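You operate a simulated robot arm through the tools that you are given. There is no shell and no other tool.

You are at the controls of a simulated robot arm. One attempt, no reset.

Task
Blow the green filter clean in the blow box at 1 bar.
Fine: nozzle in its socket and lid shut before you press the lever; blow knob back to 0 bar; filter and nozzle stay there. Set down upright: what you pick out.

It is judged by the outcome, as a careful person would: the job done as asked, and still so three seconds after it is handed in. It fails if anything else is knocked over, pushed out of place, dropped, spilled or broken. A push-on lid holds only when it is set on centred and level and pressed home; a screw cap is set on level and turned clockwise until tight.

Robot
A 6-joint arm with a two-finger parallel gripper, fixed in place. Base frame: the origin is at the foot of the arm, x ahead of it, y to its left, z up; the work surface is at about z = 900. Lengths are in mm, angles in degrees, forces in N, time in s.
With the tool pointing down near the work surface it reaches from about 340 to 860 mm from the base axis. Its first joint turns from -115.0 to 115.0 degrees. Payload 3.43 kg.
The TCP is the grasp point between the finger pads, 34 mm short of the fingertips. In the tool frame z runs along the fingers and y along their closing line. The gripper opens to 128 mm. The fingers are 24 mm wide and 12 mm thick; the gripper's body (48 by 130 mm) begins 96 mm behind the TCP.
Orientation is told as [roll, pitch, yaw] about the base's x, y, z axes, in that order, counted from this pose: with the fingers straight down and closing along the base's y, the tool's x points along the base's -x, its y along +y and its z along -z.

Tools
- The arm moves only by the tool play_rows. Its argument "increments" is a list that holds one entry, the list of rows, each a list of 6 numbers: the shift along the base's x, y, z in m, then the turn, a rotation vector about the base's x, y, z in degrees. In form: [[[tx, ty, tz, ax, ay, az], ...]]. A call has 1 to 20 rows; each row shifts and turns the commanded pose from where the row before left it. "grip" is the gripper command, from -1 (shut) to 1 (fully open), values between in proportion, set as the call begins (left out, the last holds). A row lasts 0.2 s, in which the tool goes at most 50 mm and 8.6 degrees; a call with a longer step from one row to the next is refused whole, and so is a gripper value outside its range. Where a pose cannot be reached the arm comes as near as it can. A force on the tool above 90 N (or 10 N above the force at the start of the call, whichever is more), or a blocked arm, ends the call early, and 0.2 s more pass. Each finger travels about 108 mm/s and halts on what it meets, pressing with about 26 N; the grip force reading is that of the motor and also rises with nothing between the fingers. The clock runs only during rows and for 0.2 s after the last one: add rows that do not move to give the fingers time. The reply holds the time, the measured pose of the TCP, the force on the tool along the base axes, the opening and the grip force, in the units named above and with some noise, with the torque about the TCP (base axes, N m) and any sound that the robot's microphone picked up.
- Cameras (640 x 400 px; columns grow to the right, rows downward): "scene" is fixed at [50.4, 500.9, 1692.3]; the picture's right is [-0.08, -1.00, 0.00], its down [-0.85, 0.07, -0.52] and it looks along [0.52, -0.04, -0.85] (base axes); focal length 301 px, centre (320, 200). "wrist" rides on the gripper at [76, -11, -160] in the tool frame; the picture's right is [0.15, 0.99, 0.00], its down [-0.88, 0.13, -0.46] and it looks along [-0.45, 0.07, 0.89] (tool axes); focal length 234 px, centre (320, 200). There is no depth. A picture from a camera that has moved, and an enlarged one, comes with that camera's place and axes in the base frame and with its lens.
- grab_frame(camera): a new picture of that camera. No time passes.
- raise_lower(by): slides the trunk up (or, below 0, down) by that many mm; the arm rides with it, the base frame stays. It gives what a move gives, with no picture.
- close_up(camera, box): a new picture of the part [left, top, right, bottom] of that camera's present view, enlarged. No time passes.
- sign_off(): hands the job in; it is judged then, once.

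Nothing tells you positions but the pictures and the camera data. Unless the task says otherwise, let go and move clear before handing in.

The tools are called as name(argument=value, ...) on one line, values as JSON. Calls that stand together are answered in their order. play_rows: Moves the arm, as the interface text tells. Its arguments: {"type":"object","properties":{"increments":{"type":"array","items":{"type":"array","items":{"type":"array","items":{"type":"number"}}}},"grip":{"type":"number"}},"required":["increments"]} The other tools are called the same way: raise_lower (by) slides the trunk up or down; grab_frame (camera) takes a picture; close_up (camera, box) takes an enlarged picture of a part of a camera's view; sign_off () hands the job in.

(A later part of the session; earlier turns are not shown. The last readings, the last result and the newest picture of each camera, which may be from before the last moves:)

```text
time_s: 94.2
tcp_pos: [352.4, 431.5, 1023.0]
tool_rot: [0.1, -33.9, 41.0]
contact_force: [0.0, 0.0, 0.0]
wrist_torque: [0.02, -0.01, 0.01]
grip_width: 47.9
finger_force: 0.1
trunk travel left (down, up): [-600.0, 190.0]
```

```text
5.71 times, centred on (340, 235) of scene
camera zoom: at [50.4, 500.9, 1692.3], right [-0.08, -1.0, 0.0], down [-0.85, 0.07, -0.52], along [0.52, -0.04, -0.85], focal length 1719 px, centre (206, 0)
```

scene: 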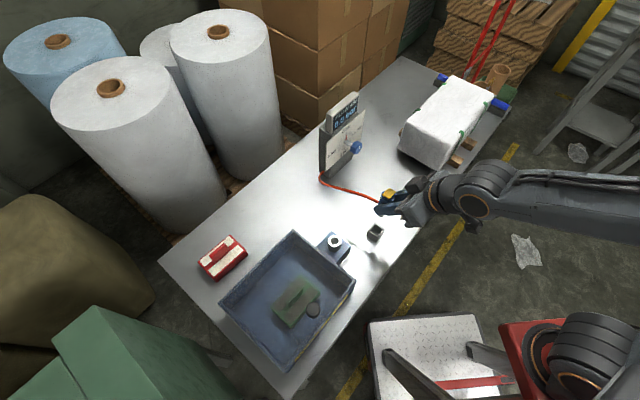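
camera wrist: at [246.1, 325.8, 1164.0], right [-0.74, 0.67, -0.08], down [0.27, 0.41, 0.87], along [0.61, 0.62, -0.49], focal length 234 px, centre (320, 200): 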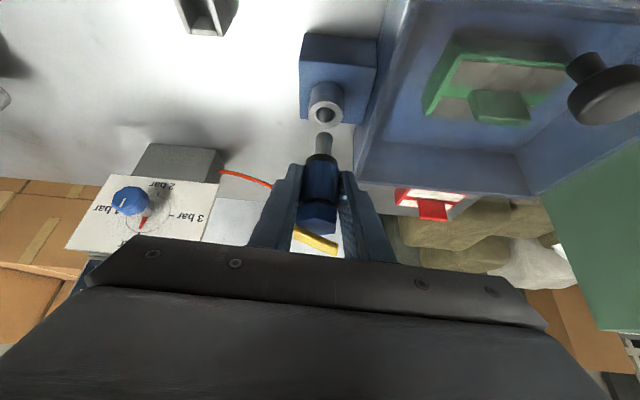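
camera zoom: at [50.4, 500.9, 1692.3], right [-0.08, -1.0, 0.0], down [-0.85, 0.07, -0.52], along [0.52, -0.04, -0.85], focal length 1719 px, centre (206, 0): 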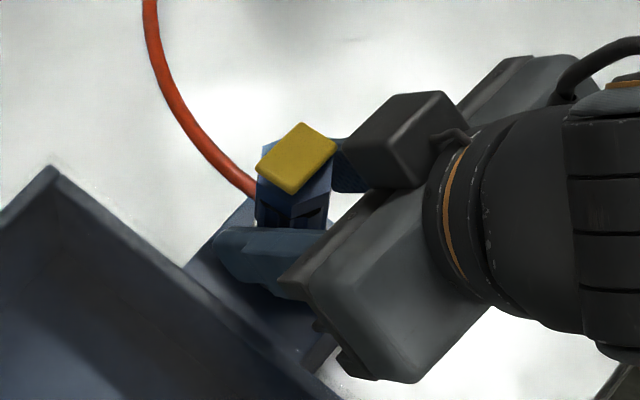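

The nozzle stands upright and centred in the socket, and it did not move when released. I'll back the fingers out along the tool axis, away from the hose, and then rise.

play_rows(increments=[[[-0.0105, -0.0091, 0.0207, 0, 0, 0], [-0.0105, -0.0091, 0.0207, 0, 0, 0], [0, 0, 0.04, 0, 0, 0], [0, 0, 0.04, 0, 0, 0], [0, 0, 0, 0, 0, 0]]])

grab_frame(camera="wrist")

grab_frame(camera="scene")

close_up(camera="wrist", box=[250, 20, 400, 180])

```text
time_s: 95.4
tcp_pos: [331.4, 414.5, 1145.4]
tool_rot: [0.0, -33.9, 41.0]
contact_force: [0.0, 0.0, 0.6]
wrist_torque: [0.01, -0.01, -0.01]
grip_width: 48.1
finger_force: 0.1
trunk travel left (down, up): [-600.0, 190.0]
```

```text
taken
camera wrist: at [224.9, 306.8, 1235.3], right [-0.74, 0.67, -0.08], down [0.27, 0.41, 0.87], along [0.61, 0.62, -0.49], focal length 234 px, centre (320, 200)
```

wrist: 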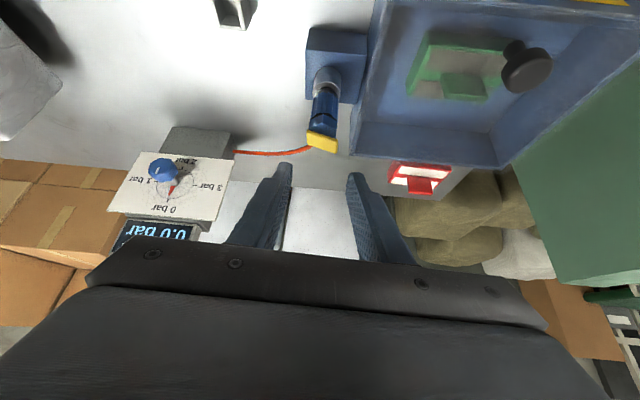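

```text
taken
```

scene: 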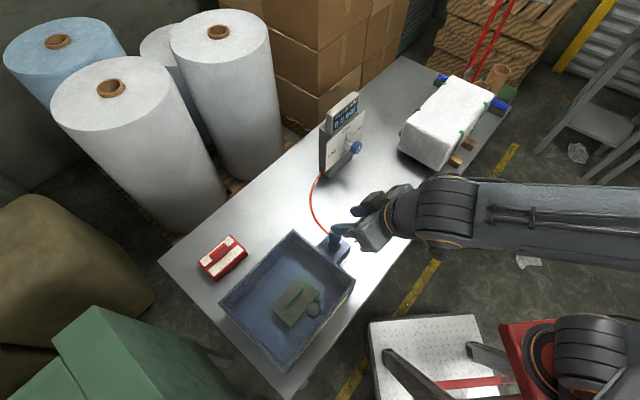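

```text
2.50 times, centred on (325, 100) of wrist
camera zoom: at [224.9, 306.8, 1235.3], right [-0.74, 0.67, -0.08], down [0.27, 0.41, 0.87], along [0.61, 0.62, -0.49], focal length 585 px, centre (308, 450)
```

zoom: 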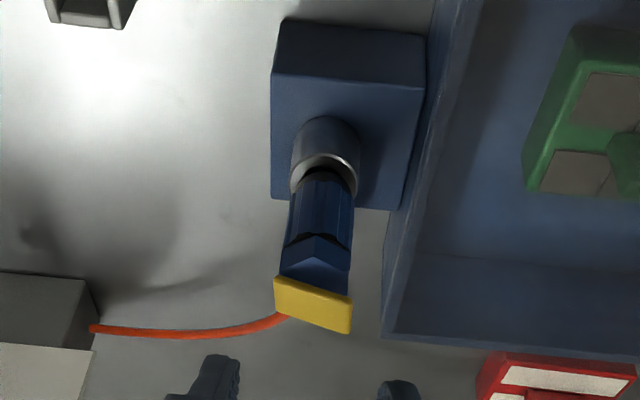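

The nozzle is in its socket and the lid is shut. Next is the pressure knob: it is on a vertical panel, so I'll move out in front of it at height and tilt the gripper to horizontal.

play_rows(increments=[[[0.0348, -0.0232, 0, 0, 0, 0], [0.0348, -0.0232, 0, 0, 0, 0], [0.0348, -0.0232, 0, 0, 0, 0], [0.0348, -0.0232, 0, 0, 0, 0], [0.0348, -0.0232, 0, 0, 0, 2.5], [0.0348, -0.0232, 0, 0, 0, 2.5], [0, 0, 0, 5.754, -5.557, 0], [0, 0, 0, 5.754, -5.557, 0], [0, 0, 0, 5.754, -5.557, 0], [0, 0, 0, 5.754, -5.557, 0], [0, 0, 0, 5.754, -5.557, 0], [0, 0, 0, 5.754, -5.557, 0], [0, 0, 0, 5.754, -5.557, 0], [0, 0, 0, 0, 0, 0]]], grip=0.2)

grab_frame(camera="wrist")

grab_frame(camera="scene")

```text
time_s: 98.4
tcp_pos: [539.9, 273.6, 1146.3]
tool_rot: [-81.7, -89.9, 127.7]
contact_force: [0.3, 1.0, -0.4]
wrist_torque: [-0.02, 0.03, 0.01]
grip_width: 76.8
finger_force: 0.1
trunk travel left (down, up): [-600.0, 190.0]
```

```text
taken
camera wrist: at [437.8, 152.0, 1068.5], right [-0.71, 0.69, -0.15], down [-0.41, -0.24, 0.88], along [0.57, 0.69, 0.45], focal length 234 px, centre (320, 200)
```

wrist: 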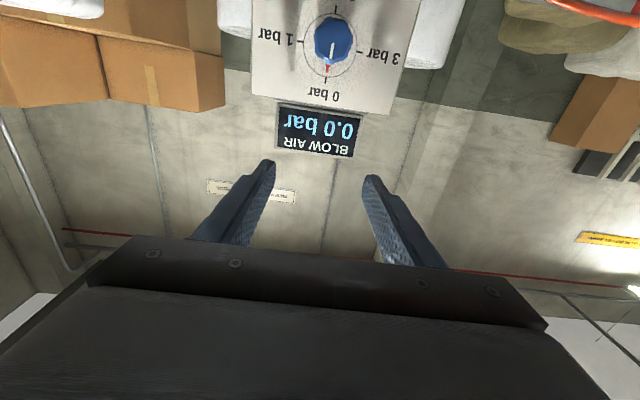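

```text
taken
```

scene: 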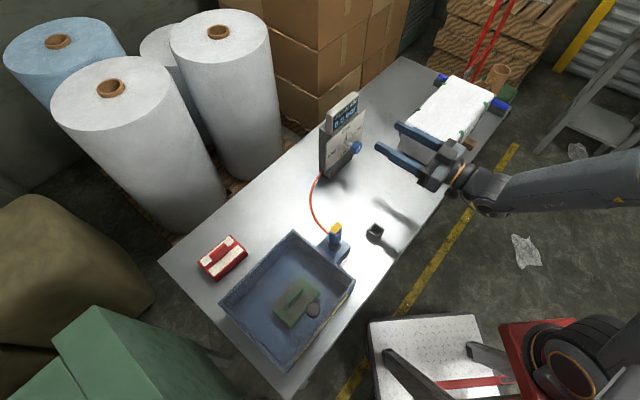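

close_up(camera="wrist", box=[240, 0, 430, 160])

```text
2.50 times, centred on (335, 80) of wrist
camera zoom: at [437.8, 152.0, 1068.5], right [-0.71, 0.69, -0.15], down [-0.41, -0.24, 0.88], along [0.57, 0.69, 0.45], focal length 585 px, centre (282, 500)
```

zoom: 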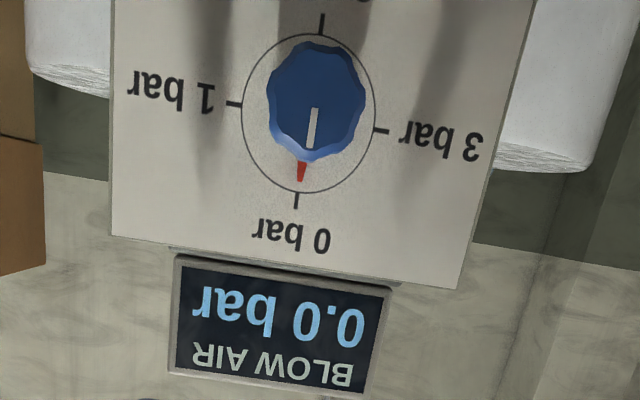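

The tool is horizontal and I can see the dial upright-down with the knob at 0. The panel faces about 43.5°, so I'll trim the yaw and lower to the knob's height, still well in front of it.

play_rows(increments=[[[-0.0005, 0.001, -0.037, 0, 0, -1.25], [-0.0005, 0.001, -0.037, 0, 0, -1.25], [0, 0, -0.036, 0, 0, 0], [0, 0, 0, 0, 0, 0]]], grip=0.1)

grab_frame(camera="wrist")

close_up(camera="wrist", box=[220, 80, 420, 220])

grab_frame(camera="scene")

```text
time_s: 99.4
tcp_pos: [554.7, 268.0, 1058.8]
tool_rot: [65.5, -88.9, -21.5]
contact_force: [0.1, -1.5, -0.3]
wrist_torque: [-0.01, -0.02, -0.01]
grip_width: 70.5
finger_force: 0.0
out of reach, approached as far as the arm can: row 2, 3
trunk travel left (down, up): [-600.0, 190.0]
```

```text
taken
camera wrist: at [446.4, 150.7, 982.8], right [-0.69, 0.71, -0.13], down [-0.4, -0.23, 0.89], along [0.6, 0.66, 0.44], focal length 234 px, centre (320, 200)
```

wrist: 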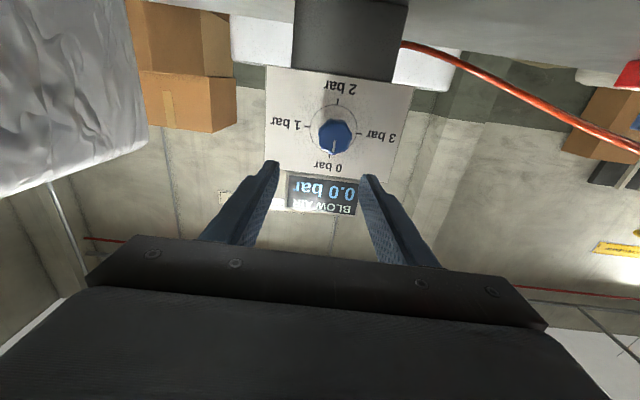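

```text
2.86 times, centred on (320, 150) of wrist
camera zoom: at [446.4, 150.7, 982.8], right [-0.69, 0.71, -0.13], down [-0.4, -0.23, 0.89], along [0.6, 0.66, 0.44], focal length 669 px, centre (320, 343)
```

zoom: 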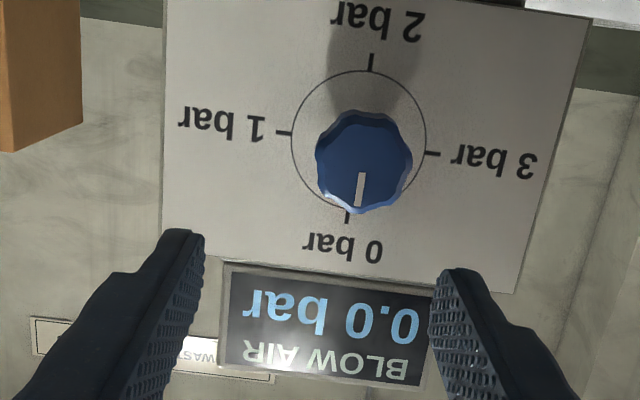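

```text
taken
```

scene: 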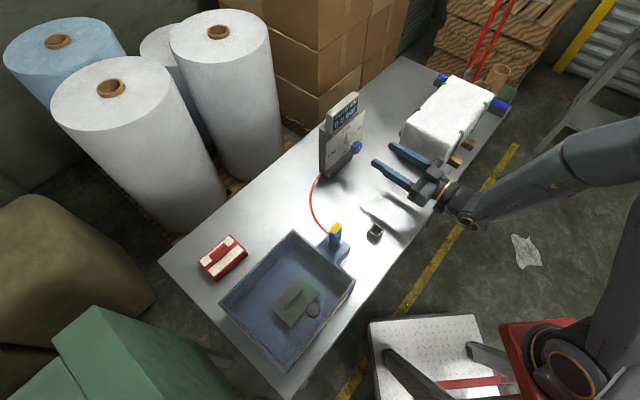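

The arm is again at a limit for this height, so I'll go back up and lower the trunk instead.

play_rows(increments=[[[0, 0, 0.045, 0, 0, 0], [-0.008, 0.004, 0.044, 0, 0, 0], [-0.0077, 0.0036, 0, 0, 0, 0], [0, 0, 0, 0, 0, 0]]], grip=0.1)

raise_lower(by=-110)

grab_frame(camera="wrist")

close_up(camera="wrist", box=[220, 80, 420, 220])

```text
time_s: 100.4
tcp_pos: [537.8, 277.3, 1146.5]
tool_rot: [-28.6, -89.9, 72.1]
contact_force: [-0.5, 0.5, -0.5]
wrist_torque: [0.0, -0.02, 0.03]
grip_width: 70.6
finger_force: 0.0
trunk travel left (down, up): [-600.0, 190.0]
```

```text
time_s: 101.8
tcp_pos: [559.3, 277.5, 1036.7]
tool_rot: [-27.6, -89.9, 71.1]
contact_force: [0.5, -0.5, -0.3]
wrist_torque: [-0.01, 0.0, -0.03]
grip_width: 70.4
finger_force: 0.2
trunk travel left (down, up): [-490.0, 300.0]
```

```text
taken
camera wrist: at [451.5, 160.0, 961.0], right [-0.68, 0.72, -0.15], down [-0.42, -0.22, 0.88], along [0.6, 0.66, 0.45], focal length 234 px, centre (320, 200)
```

wrist: 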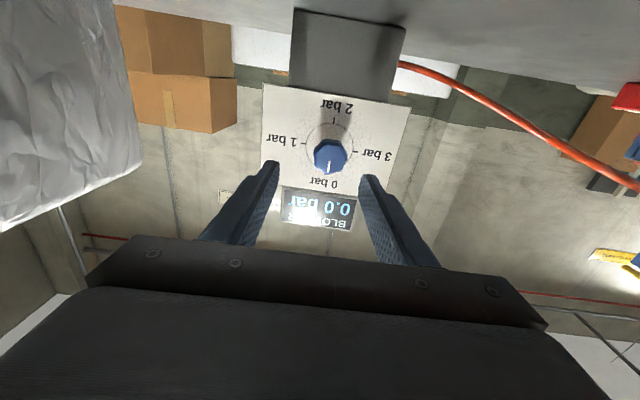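

```text
2.86 times, centred on (320, 150) of wrist
camera zoom: at [451.5, 160.0, 961.0], right [-0.68, 0.72, -0.15], down [-0.42, -0.22, 0.88], along [0.6, 0.66, 0.45], focal length 669 px, centre (320, 343)
```

zoom: 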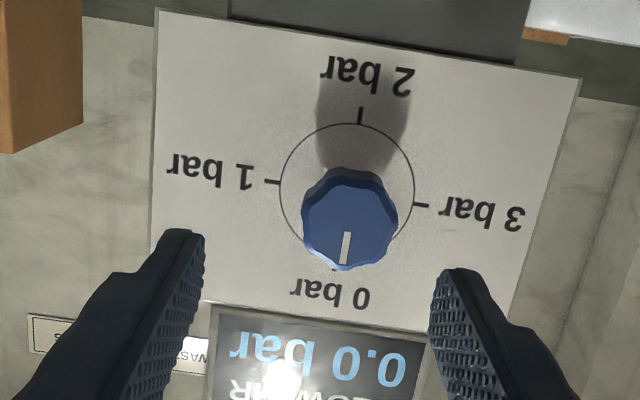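

The dial is now square in view. I need a 12 mm shift left and then an 80 mm advance; I'll do the shift first and recheck.

play_rows(increments=[[[-0.0084, 0.0089, 0, 0, 0, 0], [0.0145, 0.0138, 0, 0, 0, 0], [0, 0, 0, 0, 0, 0]]], grip=0.1)

close_up(camera="wrist", box=[220, 80, 420, 220])

```text
time_s: 102.6
tcp_pos: [569.3, 303.0, 1037.5]
tool_rot: [-25.1, -89.9, 68.7]
contact_force: [0.3, 1.3, 0.1]
wrist_torque: [0.0, -0.01, 0.0]
grip_width: 70.2
finger_force: 0.1
out of reach, approached as far as the arm can: row 1
trunk travel left (down, up): [-490.0, 300.0]
```

```text
2.86 times, centred on (320, 150) of wrist
camera zoom: at [461.2, 185.1, 961.1], right [-0.68, 0.72, -0.15], down [-0.42, -0.22, 0.88], along [0.6, 0.66, 0.45], focal length 669 px, centre (320, 343)
```

zoom: 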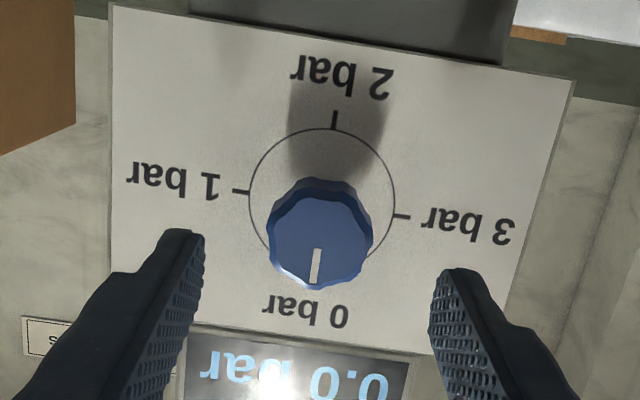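

play_rows(increments=[[[0.0138, 0.0131, -0.0005, 0, 0, 0], [0.0138, 0.0131, -0.0005, 0, 0, 0], [0.0109, 0.0103, -0.0005, 0, 0, 0], [0, 0, 0, 0, 0, 0]]], grip=0.1)

grab_frame(camera="wrist")

close_up(camera="wrist", box=[220, 110, 420, 250])

close_up(camera="scene", box=[300, 80, 440, 190])

```text
time_s: 103.6
tcp_pos: [608.1, 338.7, 1035.6]
tool_rot: [-22.9, -90.0, 66.5]
contact_force: [0.1, -0.1, 0.3]
wrist_torque: [-0.02, 0.01, 0.0]
grip_width: 70.4
finger_force: 0.1
trunk travel left (down, up): [-490.0, 300.0]
```

```text
taken
camera wrist: at [500.6, 221.8, 958.9], right [-0.68, 0.72, -0.15], down [-0.42, -0.22, 0.88], along [0.6, 0.66, 0.45], focal length 234 px, centre (320, 200)
```

wrist: 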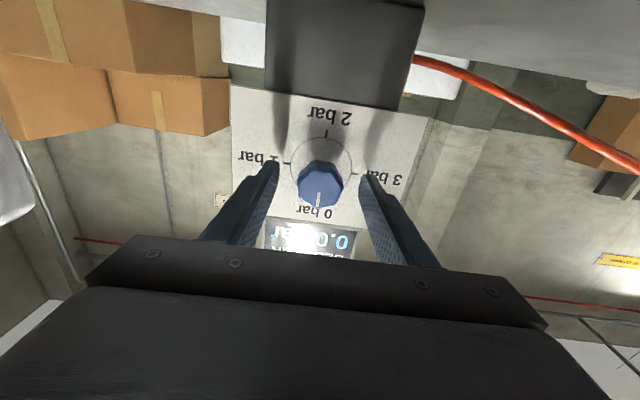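

```text
2.86 times, centred on (320, 180) of wrist
camera zoom: at [500.6, 221.8, 958.9], right [-0.68, 0.72, -0.15], down [-0.42, -0.22, 0.88], along [0.6, 0.66, 0.45], focal length 669 px, centre (320, 257)
```

zoom: 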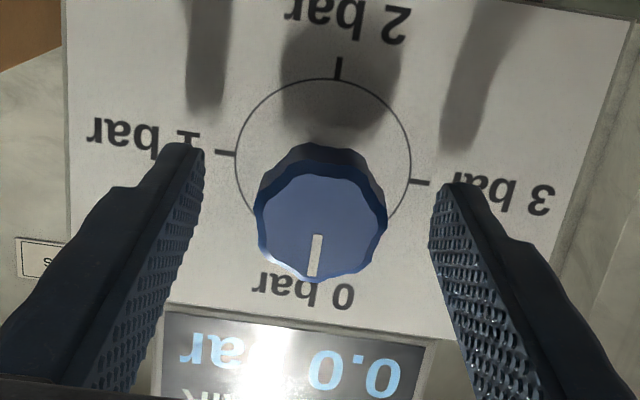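

```text
3.64 times, centred on (370, 135) of scene
camera zoom: at [50.4, 500.9, 1692.3], right [-0.08, -1.0, 0.0], down [-0.85, 0.07, -0.52], along [0.52, -0.04, -0.85], focal length 1094 px, centre (138, 436)
```

zoom: 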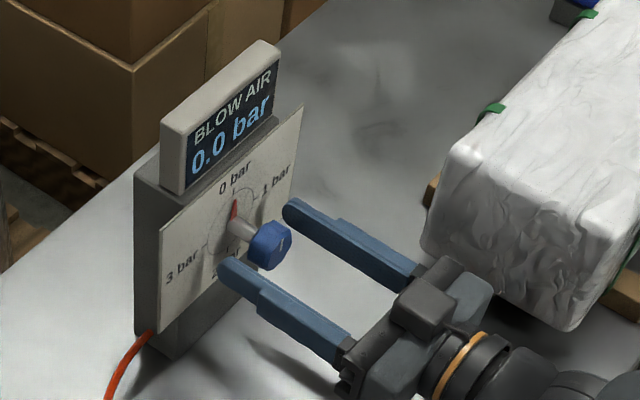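

The fingers straddle the knob well short of the panel. Closing on it.

play_rows(increments=[[[0, 0, 0, 0, 0, 0], [0, 0, 0, 0, 0, 0], [0, 0, 0, 0, 0, 0]]], grip=-1)

close_up(camera="wrist", box=[220, 110, 420, 250])

```text
time_s: 104.4
tcp_pos: [607.5, 339.0, 1034.7]
tool_rot: [-26.2, -89.9, 70.0]
contact_force: [2.4, 0.5, -0.6]
wrist_torque: [-0.01, 0.05, 0.94]
grip_width: 38.0
finger_force: 44.7
trunk travel left (down, up): [-490.0, 300.0]
```

```text
2.86 times, centred on (320, 180) of wrist
camera zoom: at [500.6, 221.8, 959.0], right [-0.68, 0.72, -0.15], down [-0.42, -0.22, 0.88], along [0.6, 0.66, 0.45], focal length 669 px, centre (320, 257)
```

zoom: 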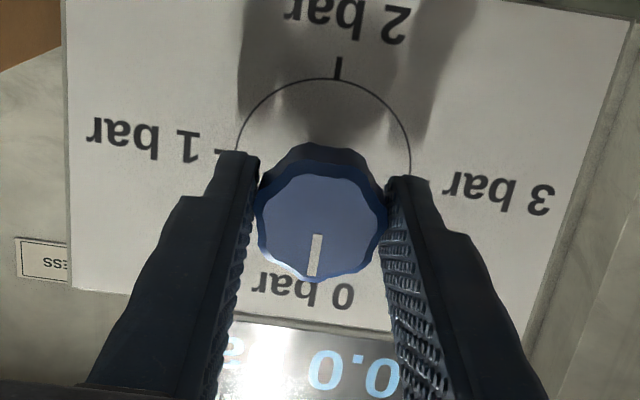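

play_rows(increments=[[[0, 0, 0, 5.44, 5.16, 0], [0, 0, 0, 5.44, 5.16, 0], [0, 0, 0, 5.44, 5.16, 0], [0, 0, 0, 0, 0, 0]]])

grab_frame(camera="wrist")

close_up(camera="scene", box=[300, 80, 440, 190])

```text
time_s: 105.4
tcp_pos: [609.2, 339.6, 1035.0]
tool_rot: [89.7, -67.4, -46.0]
contact_force: [5.1, 5.6, -6.5]
wrist_torque: [-0.03, 0.04, 1.05]
grip_width: 38.0
finger_force: 44.6
trunk travel left (down, up): [-490.0, 300.0]
```

```text
taken
camera wrist: at [479.9, 243.3, 960.4], right [-0.67, 0.7, 0.24], down [-0.18, -0.47, 0.86], along [0.72, 0.54, 0.44], focal length 234 px, centre (320, 200)
```

wrist: 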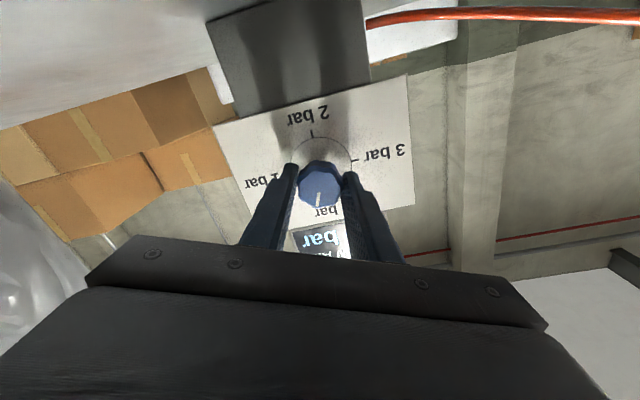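

```text
3.64 times, centred on (370, 135) of scene
camera zoom: at [50.4, 500.9, 1692.3], right [-0.08, -1.0, 0.0], down [-0.85, 0.07, -0.52], along [0.52, -0.04, -0.85], focal length 1094 px, centre (138, 436)
```

zoom: 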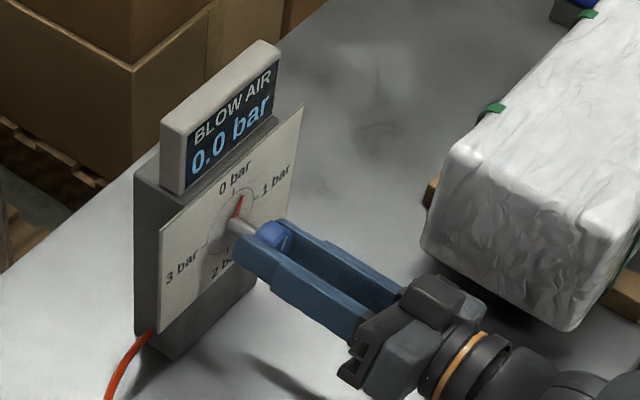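

The knob turns with the gripper, clockwise towards 1 bar. I'll continue the turn in two parts and watch the display.

play_rows(increments=[[[0, 0, 0, 5.44, 5.16, 0], [0, 0, 0, 5.44, 5.16, 0], [0, 0, 0, 5.44, 5.16, 0], [0, 0, 0, 5.44, 5.16, 0], [0, 0, 0, 5.44, 5.16, 0], [0, 0, 0, 0, 0, 0]]])

close_up(camera="scene", box=[300, 80, 440, 190])

grab_frame(camera="wrist")

```text
time_s: 106.8
tcp_pos: [607.3, 339.1, 1035.0]
tool_rot: [89.9, -30.0, -46.3]
contact_force: [0.1, 8.5, -12.1]
wrist_torque: [0.39, -0.4, 0.74]
grip_width: 37.7
finger_force: 44.9
trunk travel left (down, up): [-490.0, 300.0]
```

```text
3.64 times, centred on (370, 135) of scene
camera zoom: at [50.4, 500.9, 1692.3], right [-0.08, -1.0, 0.0], down [-0.85, 0.07, -0.52], along [0.52, -0.04, -0.85], focal length 1094 px, centre (138, 436)
```

zoom: 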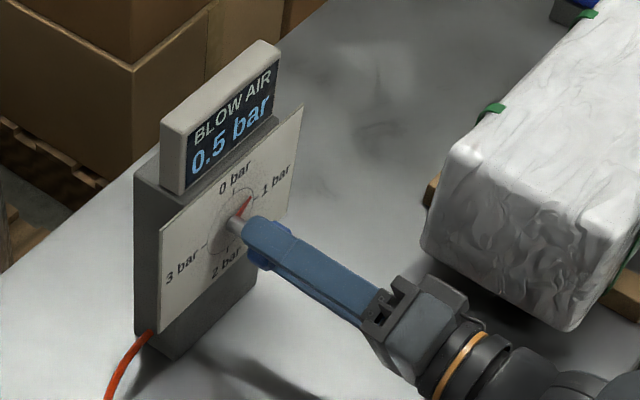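

```text
taken
camera wrist: at [451.4, 273.1, 986.9], right [-0.43, 0.45, 0.78], down [0.15, -0.82, 0.55], along [0.89, 0.36, 0.28], focal length 234 px, centre (320, 200)
```

wrist: 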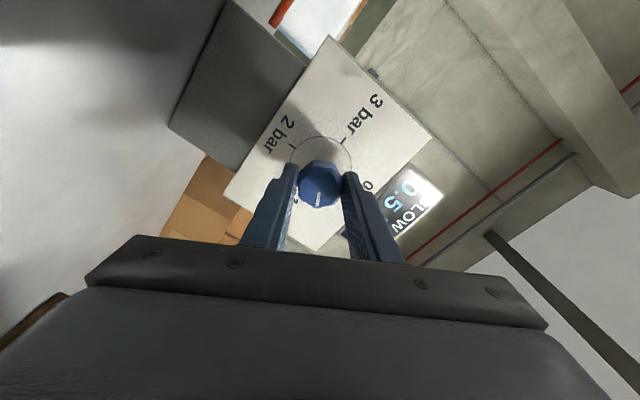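

play_rows(increments=[[[0, 0, 0, 5.44, 5.16, 0], [0, 0, 0, 5.44, 5.16, 0], [0, 0, 0, 5.44, 5.16, 0], [0, 0, 0, 5.44, 5.16, 0], [0, 0, 0, 0, 0, 0]]])

close_up(camera="scene", box=[300, 80, 440, 190])

grab_frame(camera="wrist")

```text
time_s: 108.0
tcp_pos: [608.2, 339.6, 1034.3]
tool_rot: [90.0, 0.0, -46.5]
contact_force: [0.3, 13.8, -14.2]
wrist_torque: [-0.26, 0.27, 0.5]
grip_width: 37.5
finger_force: 45.0
trunk travel left (down, up): [-490.0, 300.0]
```

```text
3.64 times, centred on (370, 135) of scene
camera zoom: at [50.4, 500.9, 1692.3], right [-0.08, -1.0, 0.0], down [-0.85, 0.07, -0.52], along [0.52, -0.04, -0.85], focal length 1094 px, centre (138, 436)
```

zoom: 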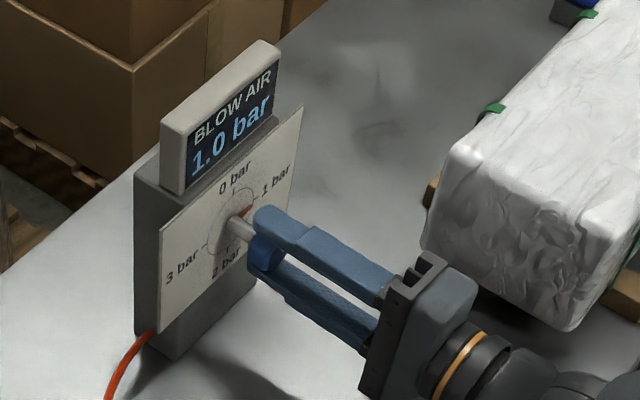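

```text
taken
camera wrist: at [440.5, 284.6, 1023.0], right [-0.1, 0.11, 0.99], down [0.28, -0.95, 0.13], along [0.96, 0.29, 0.07], focal length 234 px, centre (320, 200)
```

wrist: 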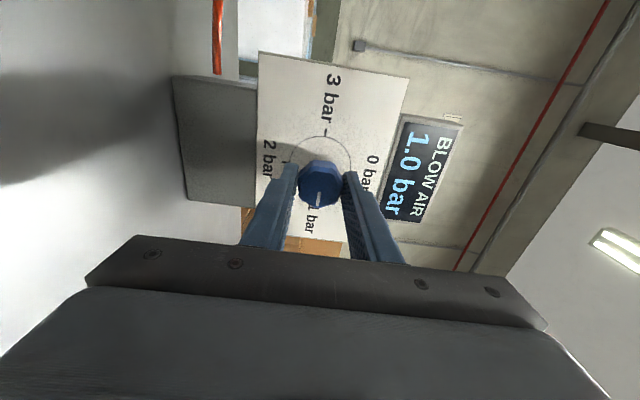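

close_up(camera="wrist", box=[230, 100, 430, 250])

close_up(camera="scene", box=[335, 105, 385, 150])

```text
2.67 times, centred on (330, 175) of wrist
camera zoom: at [440.5, 284.6, 1023.0], right [-0.1, 0.11, 0.99], down [0.28, -0.95, 0.13], along [0.96, 0.29, 0.07], focal length 624 px, centre (293, 267)
```

zoom: 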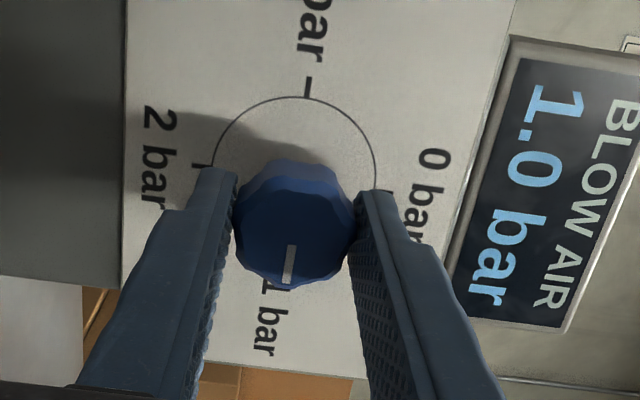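

```text
8.89 times, centred on (360, 128) of scene
camera zoom: at [50.4, 500.9, 1692.3], right [-0.08, -1.0, 0.0], down [-0.85, 0.07, -0.52], along [0.52, -0.04, -0.85], focal length 2675 px, centre (-36, 844)
```

zoom: 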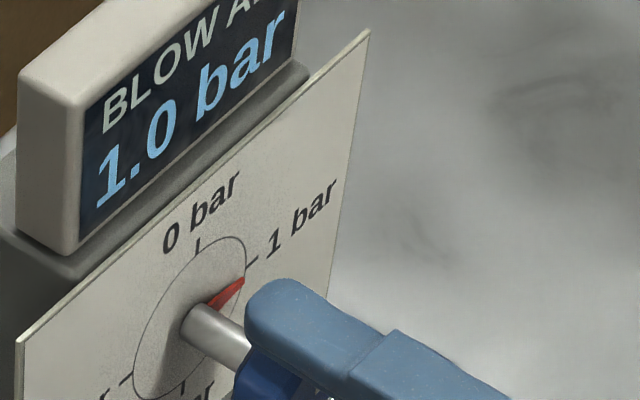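

The display reads 1.0 bar and the pointer is on the 1 tick. I'll release the knob and back straight off.

play_rows(increments=[[[0, 0, 0, 0, 0, 0], [0, 0, 0, 0, 0, 0], [0, 0, 0, 0, 0, 0]]], grip=0.1)

play_rows(increments=[[[-0.0145, -0.0138, 0, 0, 0, 0], [-0.0218, -0.0207, 0, 0, 0, 0], [-0.0218, -0.0207, 0.01, 0, 0, 0], [0, 0, 0.04, 0, 0, 0], [0, 0, 0.04, 0, 0, 0], [0, 0, 0, 0, 0, 0]]])

close_up(camera="scene", box=[290, 70, 450, 260])

```text
time_s: 108.8
tcp_pos: [608.4, 338.6, 1035.9]
tool_rot: [90.2, -0.2, -46.4]
contact_force: [-0.5, -0.5, -0.2]
wrist_torque: [0.02, -0.03, -0.01]
grip_width: 70.3
finger_force: 0.2
trunk travel left (down, up): [-490.0, 300.0]
```

```text
time_s: 110.2
tcp_pos: [554.5, 285.9, 1127.4]
tool_rot: [90.2, -0.2, -46.3]
contact_force: [0.4, 0.0, 0.0]
wrist_torque: [0.0, 0.02, 0.01]
grip_width: 70.3
finger_force: 0.0
out of reach, approached as far as the arm can: row 3
trunk travel left (down, up): [-490.0, 300.0]
```

```text
2.11 times, centred on (370, 165) of scene
camera zoom: at [50.4, 500.9, 1692.3], right [-0.08, -1.0, 0.0], down [-0.85, 0.07, -0.52], along [0.52, -0.04, -0.85], focal length 634 px, centre (215, 274)
```

zoom: 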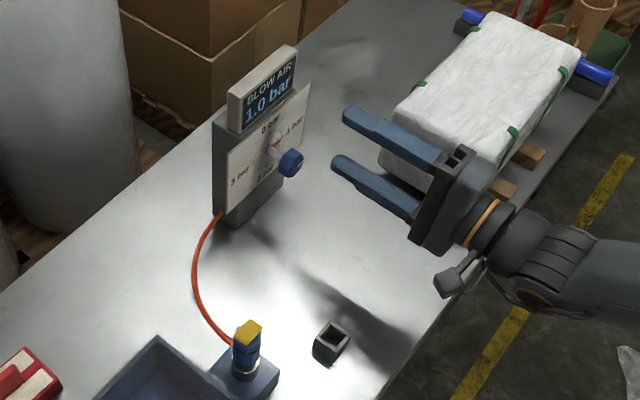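

The knob stays at 1.0 bar. I'll raise the trunk back, tilt the tool to point down, and go over the nozzle's lever.

raise_lower(by=210)

play_rows(increments=[[[0, 0, 0, -5.632, 5.935, 0], [0, 0, 0, -5.632, 5.935, 0], [0, 0, 0, -5.632, 5.935, 0], [0, 0, 0, -5.632, 5.935, 0], [0, 0, 0, -5.632, 5.935, 0], [0, 0, 0, -5.632, 5.935, 0], [0, 0, 0, -5.632, 5.935, 0], [0, 0, 0, -5.632, 5.935, 0], [0, 0, 0, -5.632, 5.935, 0], [0, 0, 0, -5.632, 5.935, 0], [0, 0, 0, -5.632, 5.935, 0], [0, 0, 0, 0, 0, 0]]], grip=0.1)

grab_frame(camera="wrist")

```text
time_s: 112.4
tcp_pos: [551.6, 284.5, 1337.5]
tool_rot: [90.1, -0.1, -46.5]
contact_force: [-0.3, 0.4, 0.7]
wrist_torque: [-0.02, -0.02, 0.02]
grip_width: 70.5
finger_force: 0.1
trunk travel left (down, up): [-700.0, 90.0]
```

```text
time_s: 115.0
tcp_pos: [552.6, 284.8, 1337.2]
tool_rot: [0.0, 0.1, -46.5]
contact_force: [-0.7, 0.1, 0.0]
wrist_torque: [0.01, 0.03, 0.05]
grip_width: 70.4
finger_force: 0.0
trunk travel left (down, up): [-700.0, 90.0]
```

```text
taken
camera wrist: at [492.7, 332.1, 1495.8], right [0.62, 0.79, 0.0], down [0.7, -0.55, 0.45], along [0.36, -0.28, -0.89], focal length 234 px, centre (320, 200)
```

wrist: 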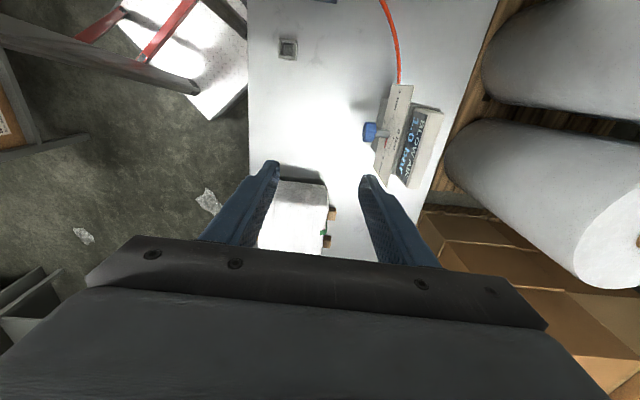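

play_rows(increments=[[[-0.0317, 0.0253, -0.0178, 0, 0, 0], [-0.0317, 0.0253, -0.0178, 0, 0, 0], [-0.0317, 0.0253, -0.0178, 0, 0, 0], [-0.0317, 0.0253, -0.0178, 0, 0, 0], [-0.0317, 0.0253, -0.0178, 0, 0, 0], [-0.0317, 0.0253, -0.0178, 0, 0, 0], [0, 0, 0, 0, 0, 0]]], grip=0.1)

grab_frame(camera="wrist")

close_up(camera="wrist", box=[260, 70, 400, 220])

close_up(camera="scene", box=[300, 200, 380, 270])

```text
time_s: 116.6
tcp_pos: [363.7, 436.9, 1228.7]
tool_rot: [0.2, 0.1, -46.5]
contact_force: [0.2, 1.0, 0.7]
wrist_torque: [-0.04, 0.02, -0.01]
grip_width: 70.4
finger_force: 0.1
trunk travel left (down, up): [-700.0, 90.0]
```

```text
taken
camera wrist: at [303.2, 484.9, 1388.6], right [0.62, 0.79, 0.0], down [0.7, -0.55, 0.46], along [0.36, -0.28, -0.89], focal length 234 px, centre (320, 200)
```

wrist: 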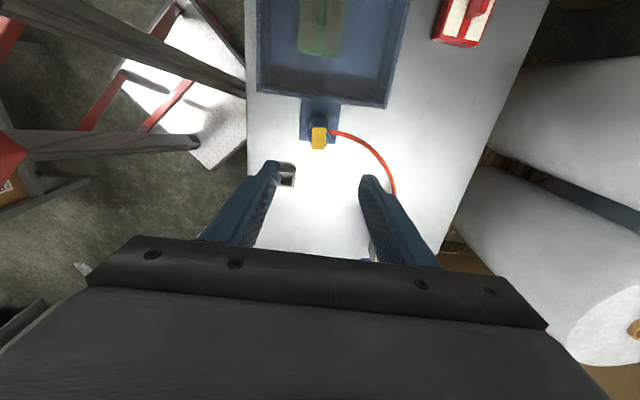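

```text
2.67 times, centred on (330, 145) of wrist
camera zoom: at [303.2, 484.9, 1388.6], right [0.62, 0.79, 0.0], down [0.7, -0.55, 0.46], along [0.36, -0.28, -0.89], focal length 624 px, centre (293, 347)
```

zoom: 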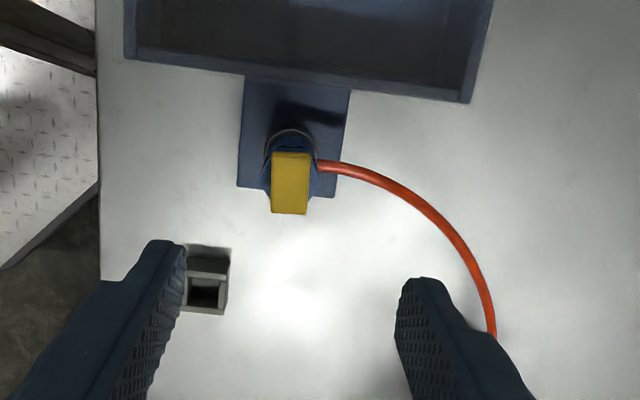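

```text
5.71 times, centred on (340, 235) of scene
camera zoom: at [50.4, 500.9, 1692.3], right [-0.08, -1.0, 0.0], down [-0.85, 0.07, -0.52], along [0.52, -0.04, -0.85], focal length 1719 px, centre (206, 0)
```

zoom: 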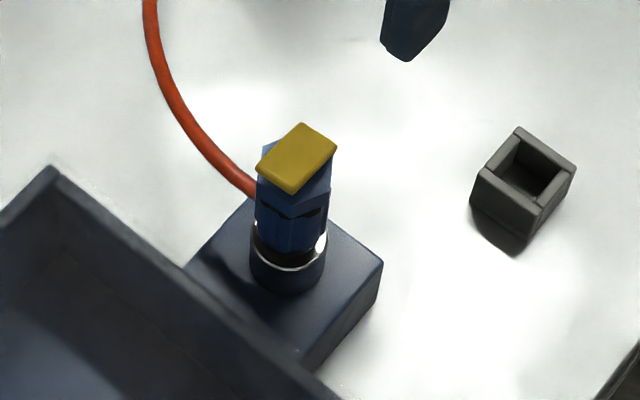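

The nozzle stands straight in its socket and the lever is clear. I'll close the fingers and bring the fingertips just above the raised (box-side) end of the lever.

play_rows(increments=[[[-0.0031, 0.003, -0.035, 0, 0, 0], [-0.0031, 0.0031, -0.035, 0, 0, 0], [0, 0, -0.03, 0, 0, 0], [0, 0, -0.014, 0, 0, 0], [0, 0, 0, 0, 0, 0]]], grip=-1)

grab_frame(camera="wrist")

close_up(camera="wrist", box=[250, 80, 400, 260])

close_up(camera="scene", box=[290, 180, 390, 270])

```text
time_s: 117.8
tcp_pos: [356.2, 442.4, 1116.9]
tool_rot: [0.1, 0.1, -46.4]
contact_force: [-0.1, -0.7, 0.3]
wrist_torque: [-0.02, 0.03, 0.0]
grip_width: 0.1
finger_force: 25.9
trunk travel left (down, up): [-700.0, 90.0]
```

```text
taken
camera wrist: at [296.7, 490.1, 1277.0], right [0.62, 0.79, 0.0], down [0.7, -0.55, 0.45], along [0.36, -0.28, -0.89], focal length 234 px, centre (320, 200)
```

wrist: 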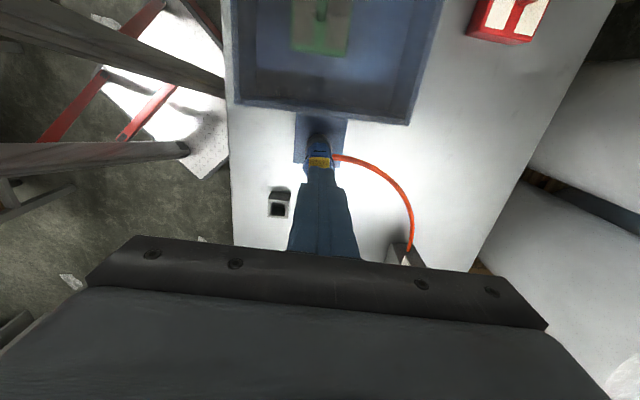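

```text
2.22 times, centred on (325, 170) of wrist
camera zoom: at [296.7, 490.1, 1277.0], right [0.62, 0.79, 0.0], down [0.7, -0.55, 0.45], along [0.36, -0.28, -0.89], focal length 520 px, centre (309, 267)
```

zoom: 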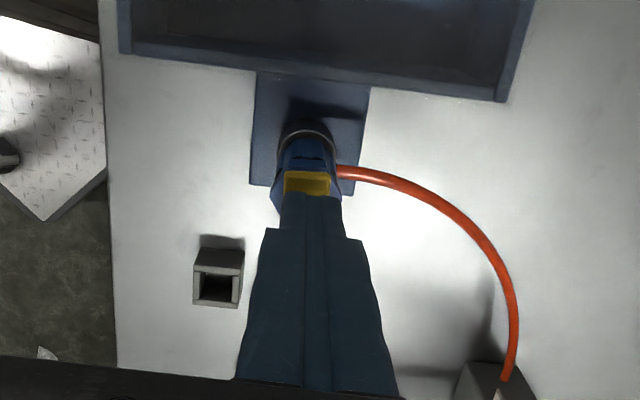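

```text
4.44 times, centred on (340, 225) of scene
camera zoom: at [50.4, 500.9, 1692.3], right [-0.08, -1.0, 0.0], down [-0.85, 0.07, -0.52], along [0.52, -0.04, -0.85], focal length 1337 px, centre (231, 89)
```

zoom: 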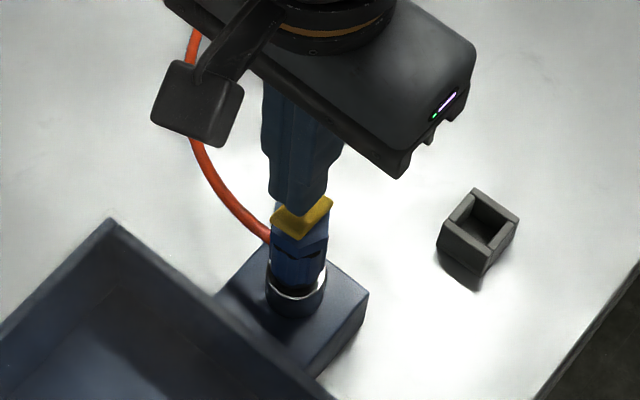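

play_rows(increments=[[[0, 0, -0.006, 0, 0, 0], [0, 0, -0.006, 0, 0, 0], [0, 0, 0, 0, 0, 0]]])

play_rows(increments=[[[0, 0, -0.003, 0, 0, 0], [0, 0, -0.003, 0, 0, 0], [0, 0, 0, 0, 0, 0]]])

close_up(camera="scene", box=[310, 200, 370, 250])

```text
time_s: 118.6
tcp_pos: [355.1, 443.5, 1105.7]
tool_rot: [0.2, 0.0, -46.5]
contact_force: [0.0, -1.3, -0.6]
wrist_torque: [0.03, 0.02, -0.01]
grip_width: 0.0
finger_force: 25.9
trunk travel left (down, up): [-700.0, 90.0]
```

```text
time_s: 119.4
tcp_pos: [355.1, 444.3, 1099.8]
tool_rot: [0.2, 0.2, -46.3]
contact_force: [-0.1, 1.4, 1.1]
wrist_torque: [0.03, 0.03, 0.01]
grip_width: 0.1
finger_force: 26.1
trunk travel left (down, up): [-700.0, 90.0]
```

```text
8.00 times, centred on (340, 225) of scene
camera zoom: at [50.4, 500.9, 1692.3], right [-0.08, -1.0, 0.0], down [-0.85, 0.07, -0.52], along [0.52, -0.04, -0.85], focal length 2407 px, centre (160, 0)
```

zoom: 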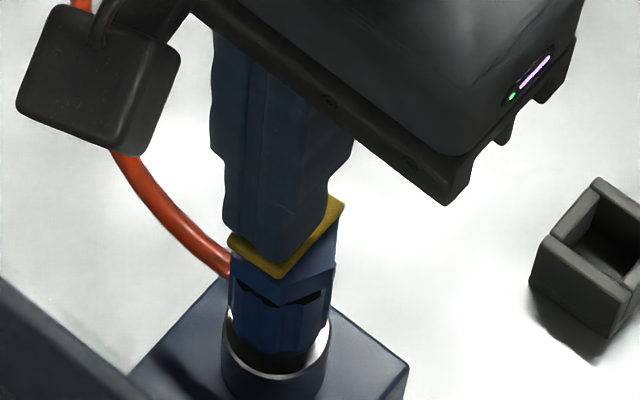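

The fingertips are right at the lever. Pressing down in small steps now.

play_rows(increments=[[[0, 0, -0.002, 0, 0, 0], [0, 0, -0.002, 0, 0, 0], [0, 0, 0, 0, 0, 0]]])

play_rows(increments=[[[0, 0, -0.002, 0, 0, 0], [0, 0, -0.001, 0, 0, 0], [0, 0, 0, 0, 0, 0]]])

```text
time_s: 120.2
tcp_pos: [357.2, 442.2, 1094.7]
tool_rot: [0.3, 0.0, -46.3]
contact_force: [-0.2, -0.8, 2.2]
wrist_torque: [-0.01, 0.05, 0.01]
grip_width: 0.0
finger_force: 26.2
trunk travel left (down, up): [-700.0, 90.0]
```

```text
time_s: 121.0
tcp_pos: [356.1, 443.6, 1091.0]
tool_rot: [0.1, 0.1, -46.4]
contact_force: [-1.1, 0.8, 3.1]
wrist_torque: [0.04, 0.06, 0.01]
grip_width: 0.3
finger_force: 26.0
trunk travel left (down, up): [-700.0, 90.0]
```

play_rows(increments=[[[0, 0, -0.002, 0, 0, 0], [0, 0, -0.001, 0, 0, 0], [0, 0, 0, 0, 0, 0]]])

close_up(camera="scene", box=[310, 200, 370, 250])

close_up(camera="scene", box=[210, 220, 370, 380])

```text
time_s: 121.8
tcp_pos: [354.7, 442.7, 1089.6]
tool_rot: [0.4, 0.1, -46.4]
contact_force: [-0.7, 3.1, 28.7]
wrist_torque: [0.32, 0.25, 0.0]
grip_width: 0.0
finger_force: 25.7
trunk travel left (down, up): [-700.0, 90.0]
```

```text
8.00 times, centred on (340, 225) of scene
camera zoom: at [50.4, 500.9, 1692.3], right [-0.08, -1.0, 0.0], down [-0.85, 0.07, -0.52], along [0.52, -0.04, -0.85], focal length 2407 px, centre (160, 0)
```

zoom: 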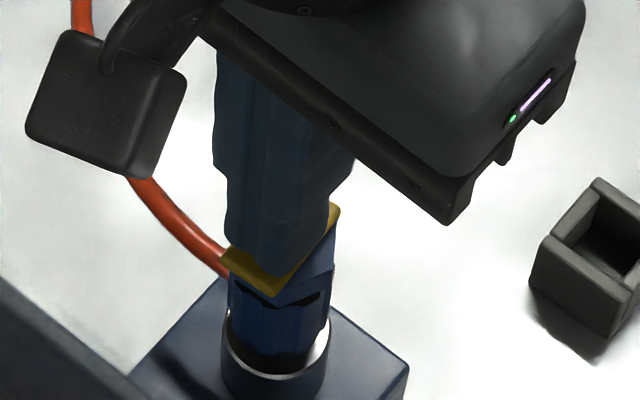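

```text
2.50 times, centred on (290, 300) of scene
camera zoom: at [50.4, 500.9, 1692.3], right [-0.08, -1.0, 0.0], down [-0.85, 0.07, -0.52], along [0.52, -0.04, -0.85], focal length 752 px, centre (395, -50)
```

zoom: 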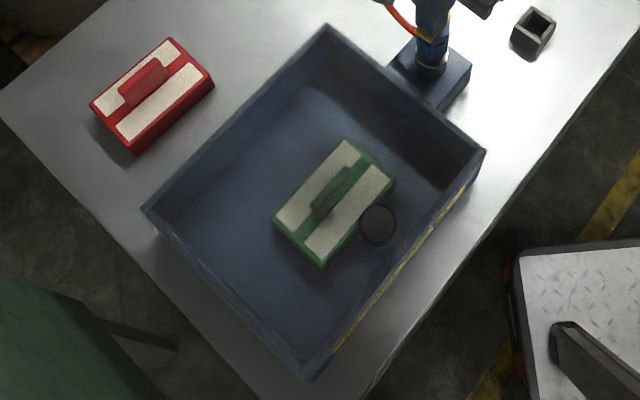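

The lever is pressed to its stop and the filter's pads have turned from gray to light. I'll hold for a couple of seconds to be sure it is fully clean.

play_rows(increments=[[[0, 0, 0, 0, 0, 0], [0, 0, 0, 0, 0, 0], [0, 0, 0, 0, 0, 0], [0, 0, 0, 0, 0, 0], [0, 0, 0, 0, 0, 0], [0, 0, 0, 0, 0, 0], [0, 0, 0, 0, 0, 0], [0, 0, 0, 0, 0, 0], [0, 0, 0, 0, 0, 0], [0, 0, 0, 0, 0, 0]]])

close_up(camera="scene", box=[210, 220, 370, 380])

close_up(camera="scene", box=[300, 80, 440, 190])

```text
time_s: 124.0
tcp_pos: [354.4, 442.2, 1089.7]
tool_rot: [0.3, 0.0, -46.5]
contact_force: [-5.4, 4.1, 46.3]
wrist_torque: [0.49, 0.44, 0.02]
grip_width: 0.0
finger_force: 25.6
trunk travel left (down, up): [-700.0, 90.0]
```

```text
2.50 times, centred on (290, 300) of scene
camera zoom: at [50.4, 500.9, 1692.3], right [-0.08, -1.0, 0.0], down [-0.85, 0.07, -0.52], along [0.52, -0.04, -0.85], focal length 752 px, centre (395, -50)
```

zoom: 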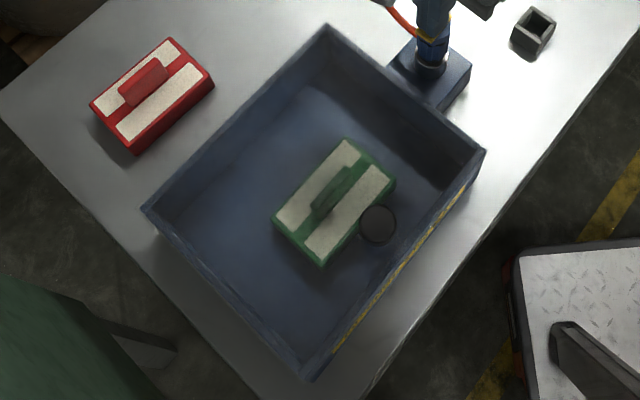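

```text
3.64 times, centred on (370, 135) of scene
camera zoom: at [50.4, 500.9, 1692.3], right [-0.08, -1.0, 0.0], down [-0.85, 0.07, -0.52], along [0.52, -0.04, -0.85], focal length 1094 px, centre (138, 436)
```

zoom: 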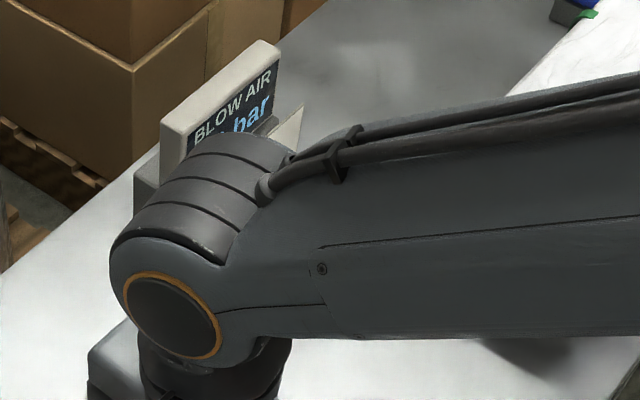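

The filter's pads look as clean as those on the red one. I'll release the lever and lift straight up.

play_rows(increments=[[[0, 0, 0.005, 0, 0, 0], [0, 0, 0.015, 0, 0, 0], [0, 0, 0.035, 0, 0, 0], [0, 0, 0.045, 0, 0, 0], [0, 0, 0.045, 0, 0, 0], [0, 0, 0.045, 0, 0, 0], [0, 0, 0, 0, 0, 0]]], grip=-1)

grab_frame(camera="wrist")

close_up(camera="scene", box=[290, 180, 390, 270])

close_up(camera="scene", box=[210, 220, 370, 380])

```text
time_s: 125.6
tcp_pos: [357.7, 445.6, 1276.6]
tool_rot: [0.2, 0.1, -46.4]
contact_force: [0.1, 0.3, -1.2]
wrist_torque: [-0.04, -0.02, 0.0]
grip_width: 0.0
finger_force: 26.0
trunk travel left (down, up): [-700.0, 90.0]
```

```text
taken
camera wrist: at [296.7, 492.6, 1436.1], right [0.62, 0.79, 0.0], down [0.7, -0.55, 0.45], along [0.36, -0.28, -0.89], focal length 234 px, centre (320, 200)
```

wrist: 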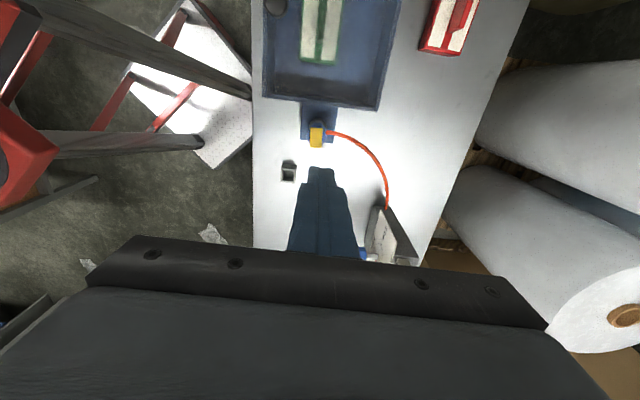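

```text
4.44 times, centred on (340, 225) of scene
camera zoom: at [50.4, 500.9, 1692.3], right [-0.08, -1.0, 0.0], down [-0.85, 0.07, -0.52], along [0.52, -0.04, -0.85], focal length 1337 px, centre (231, 89)
```

zoom: 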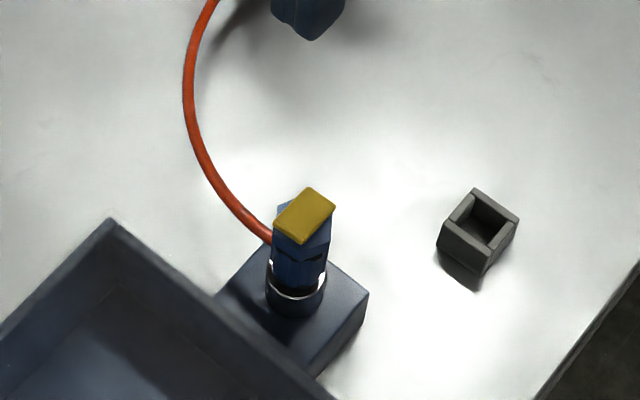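

```text
2.50 times, centred on (290, 300) of scene
camera zoom: at [50.4, 500.9, 1692.3], right [-0.08, -1.0, 0.0], down [-0.85, 0.07, -0.52], along [0.52, -0.04, -0.85], focal length 752 px, centre (395, -50)
```

zoom: 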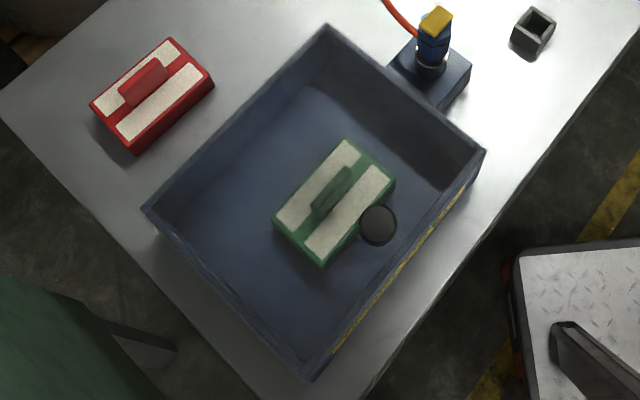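

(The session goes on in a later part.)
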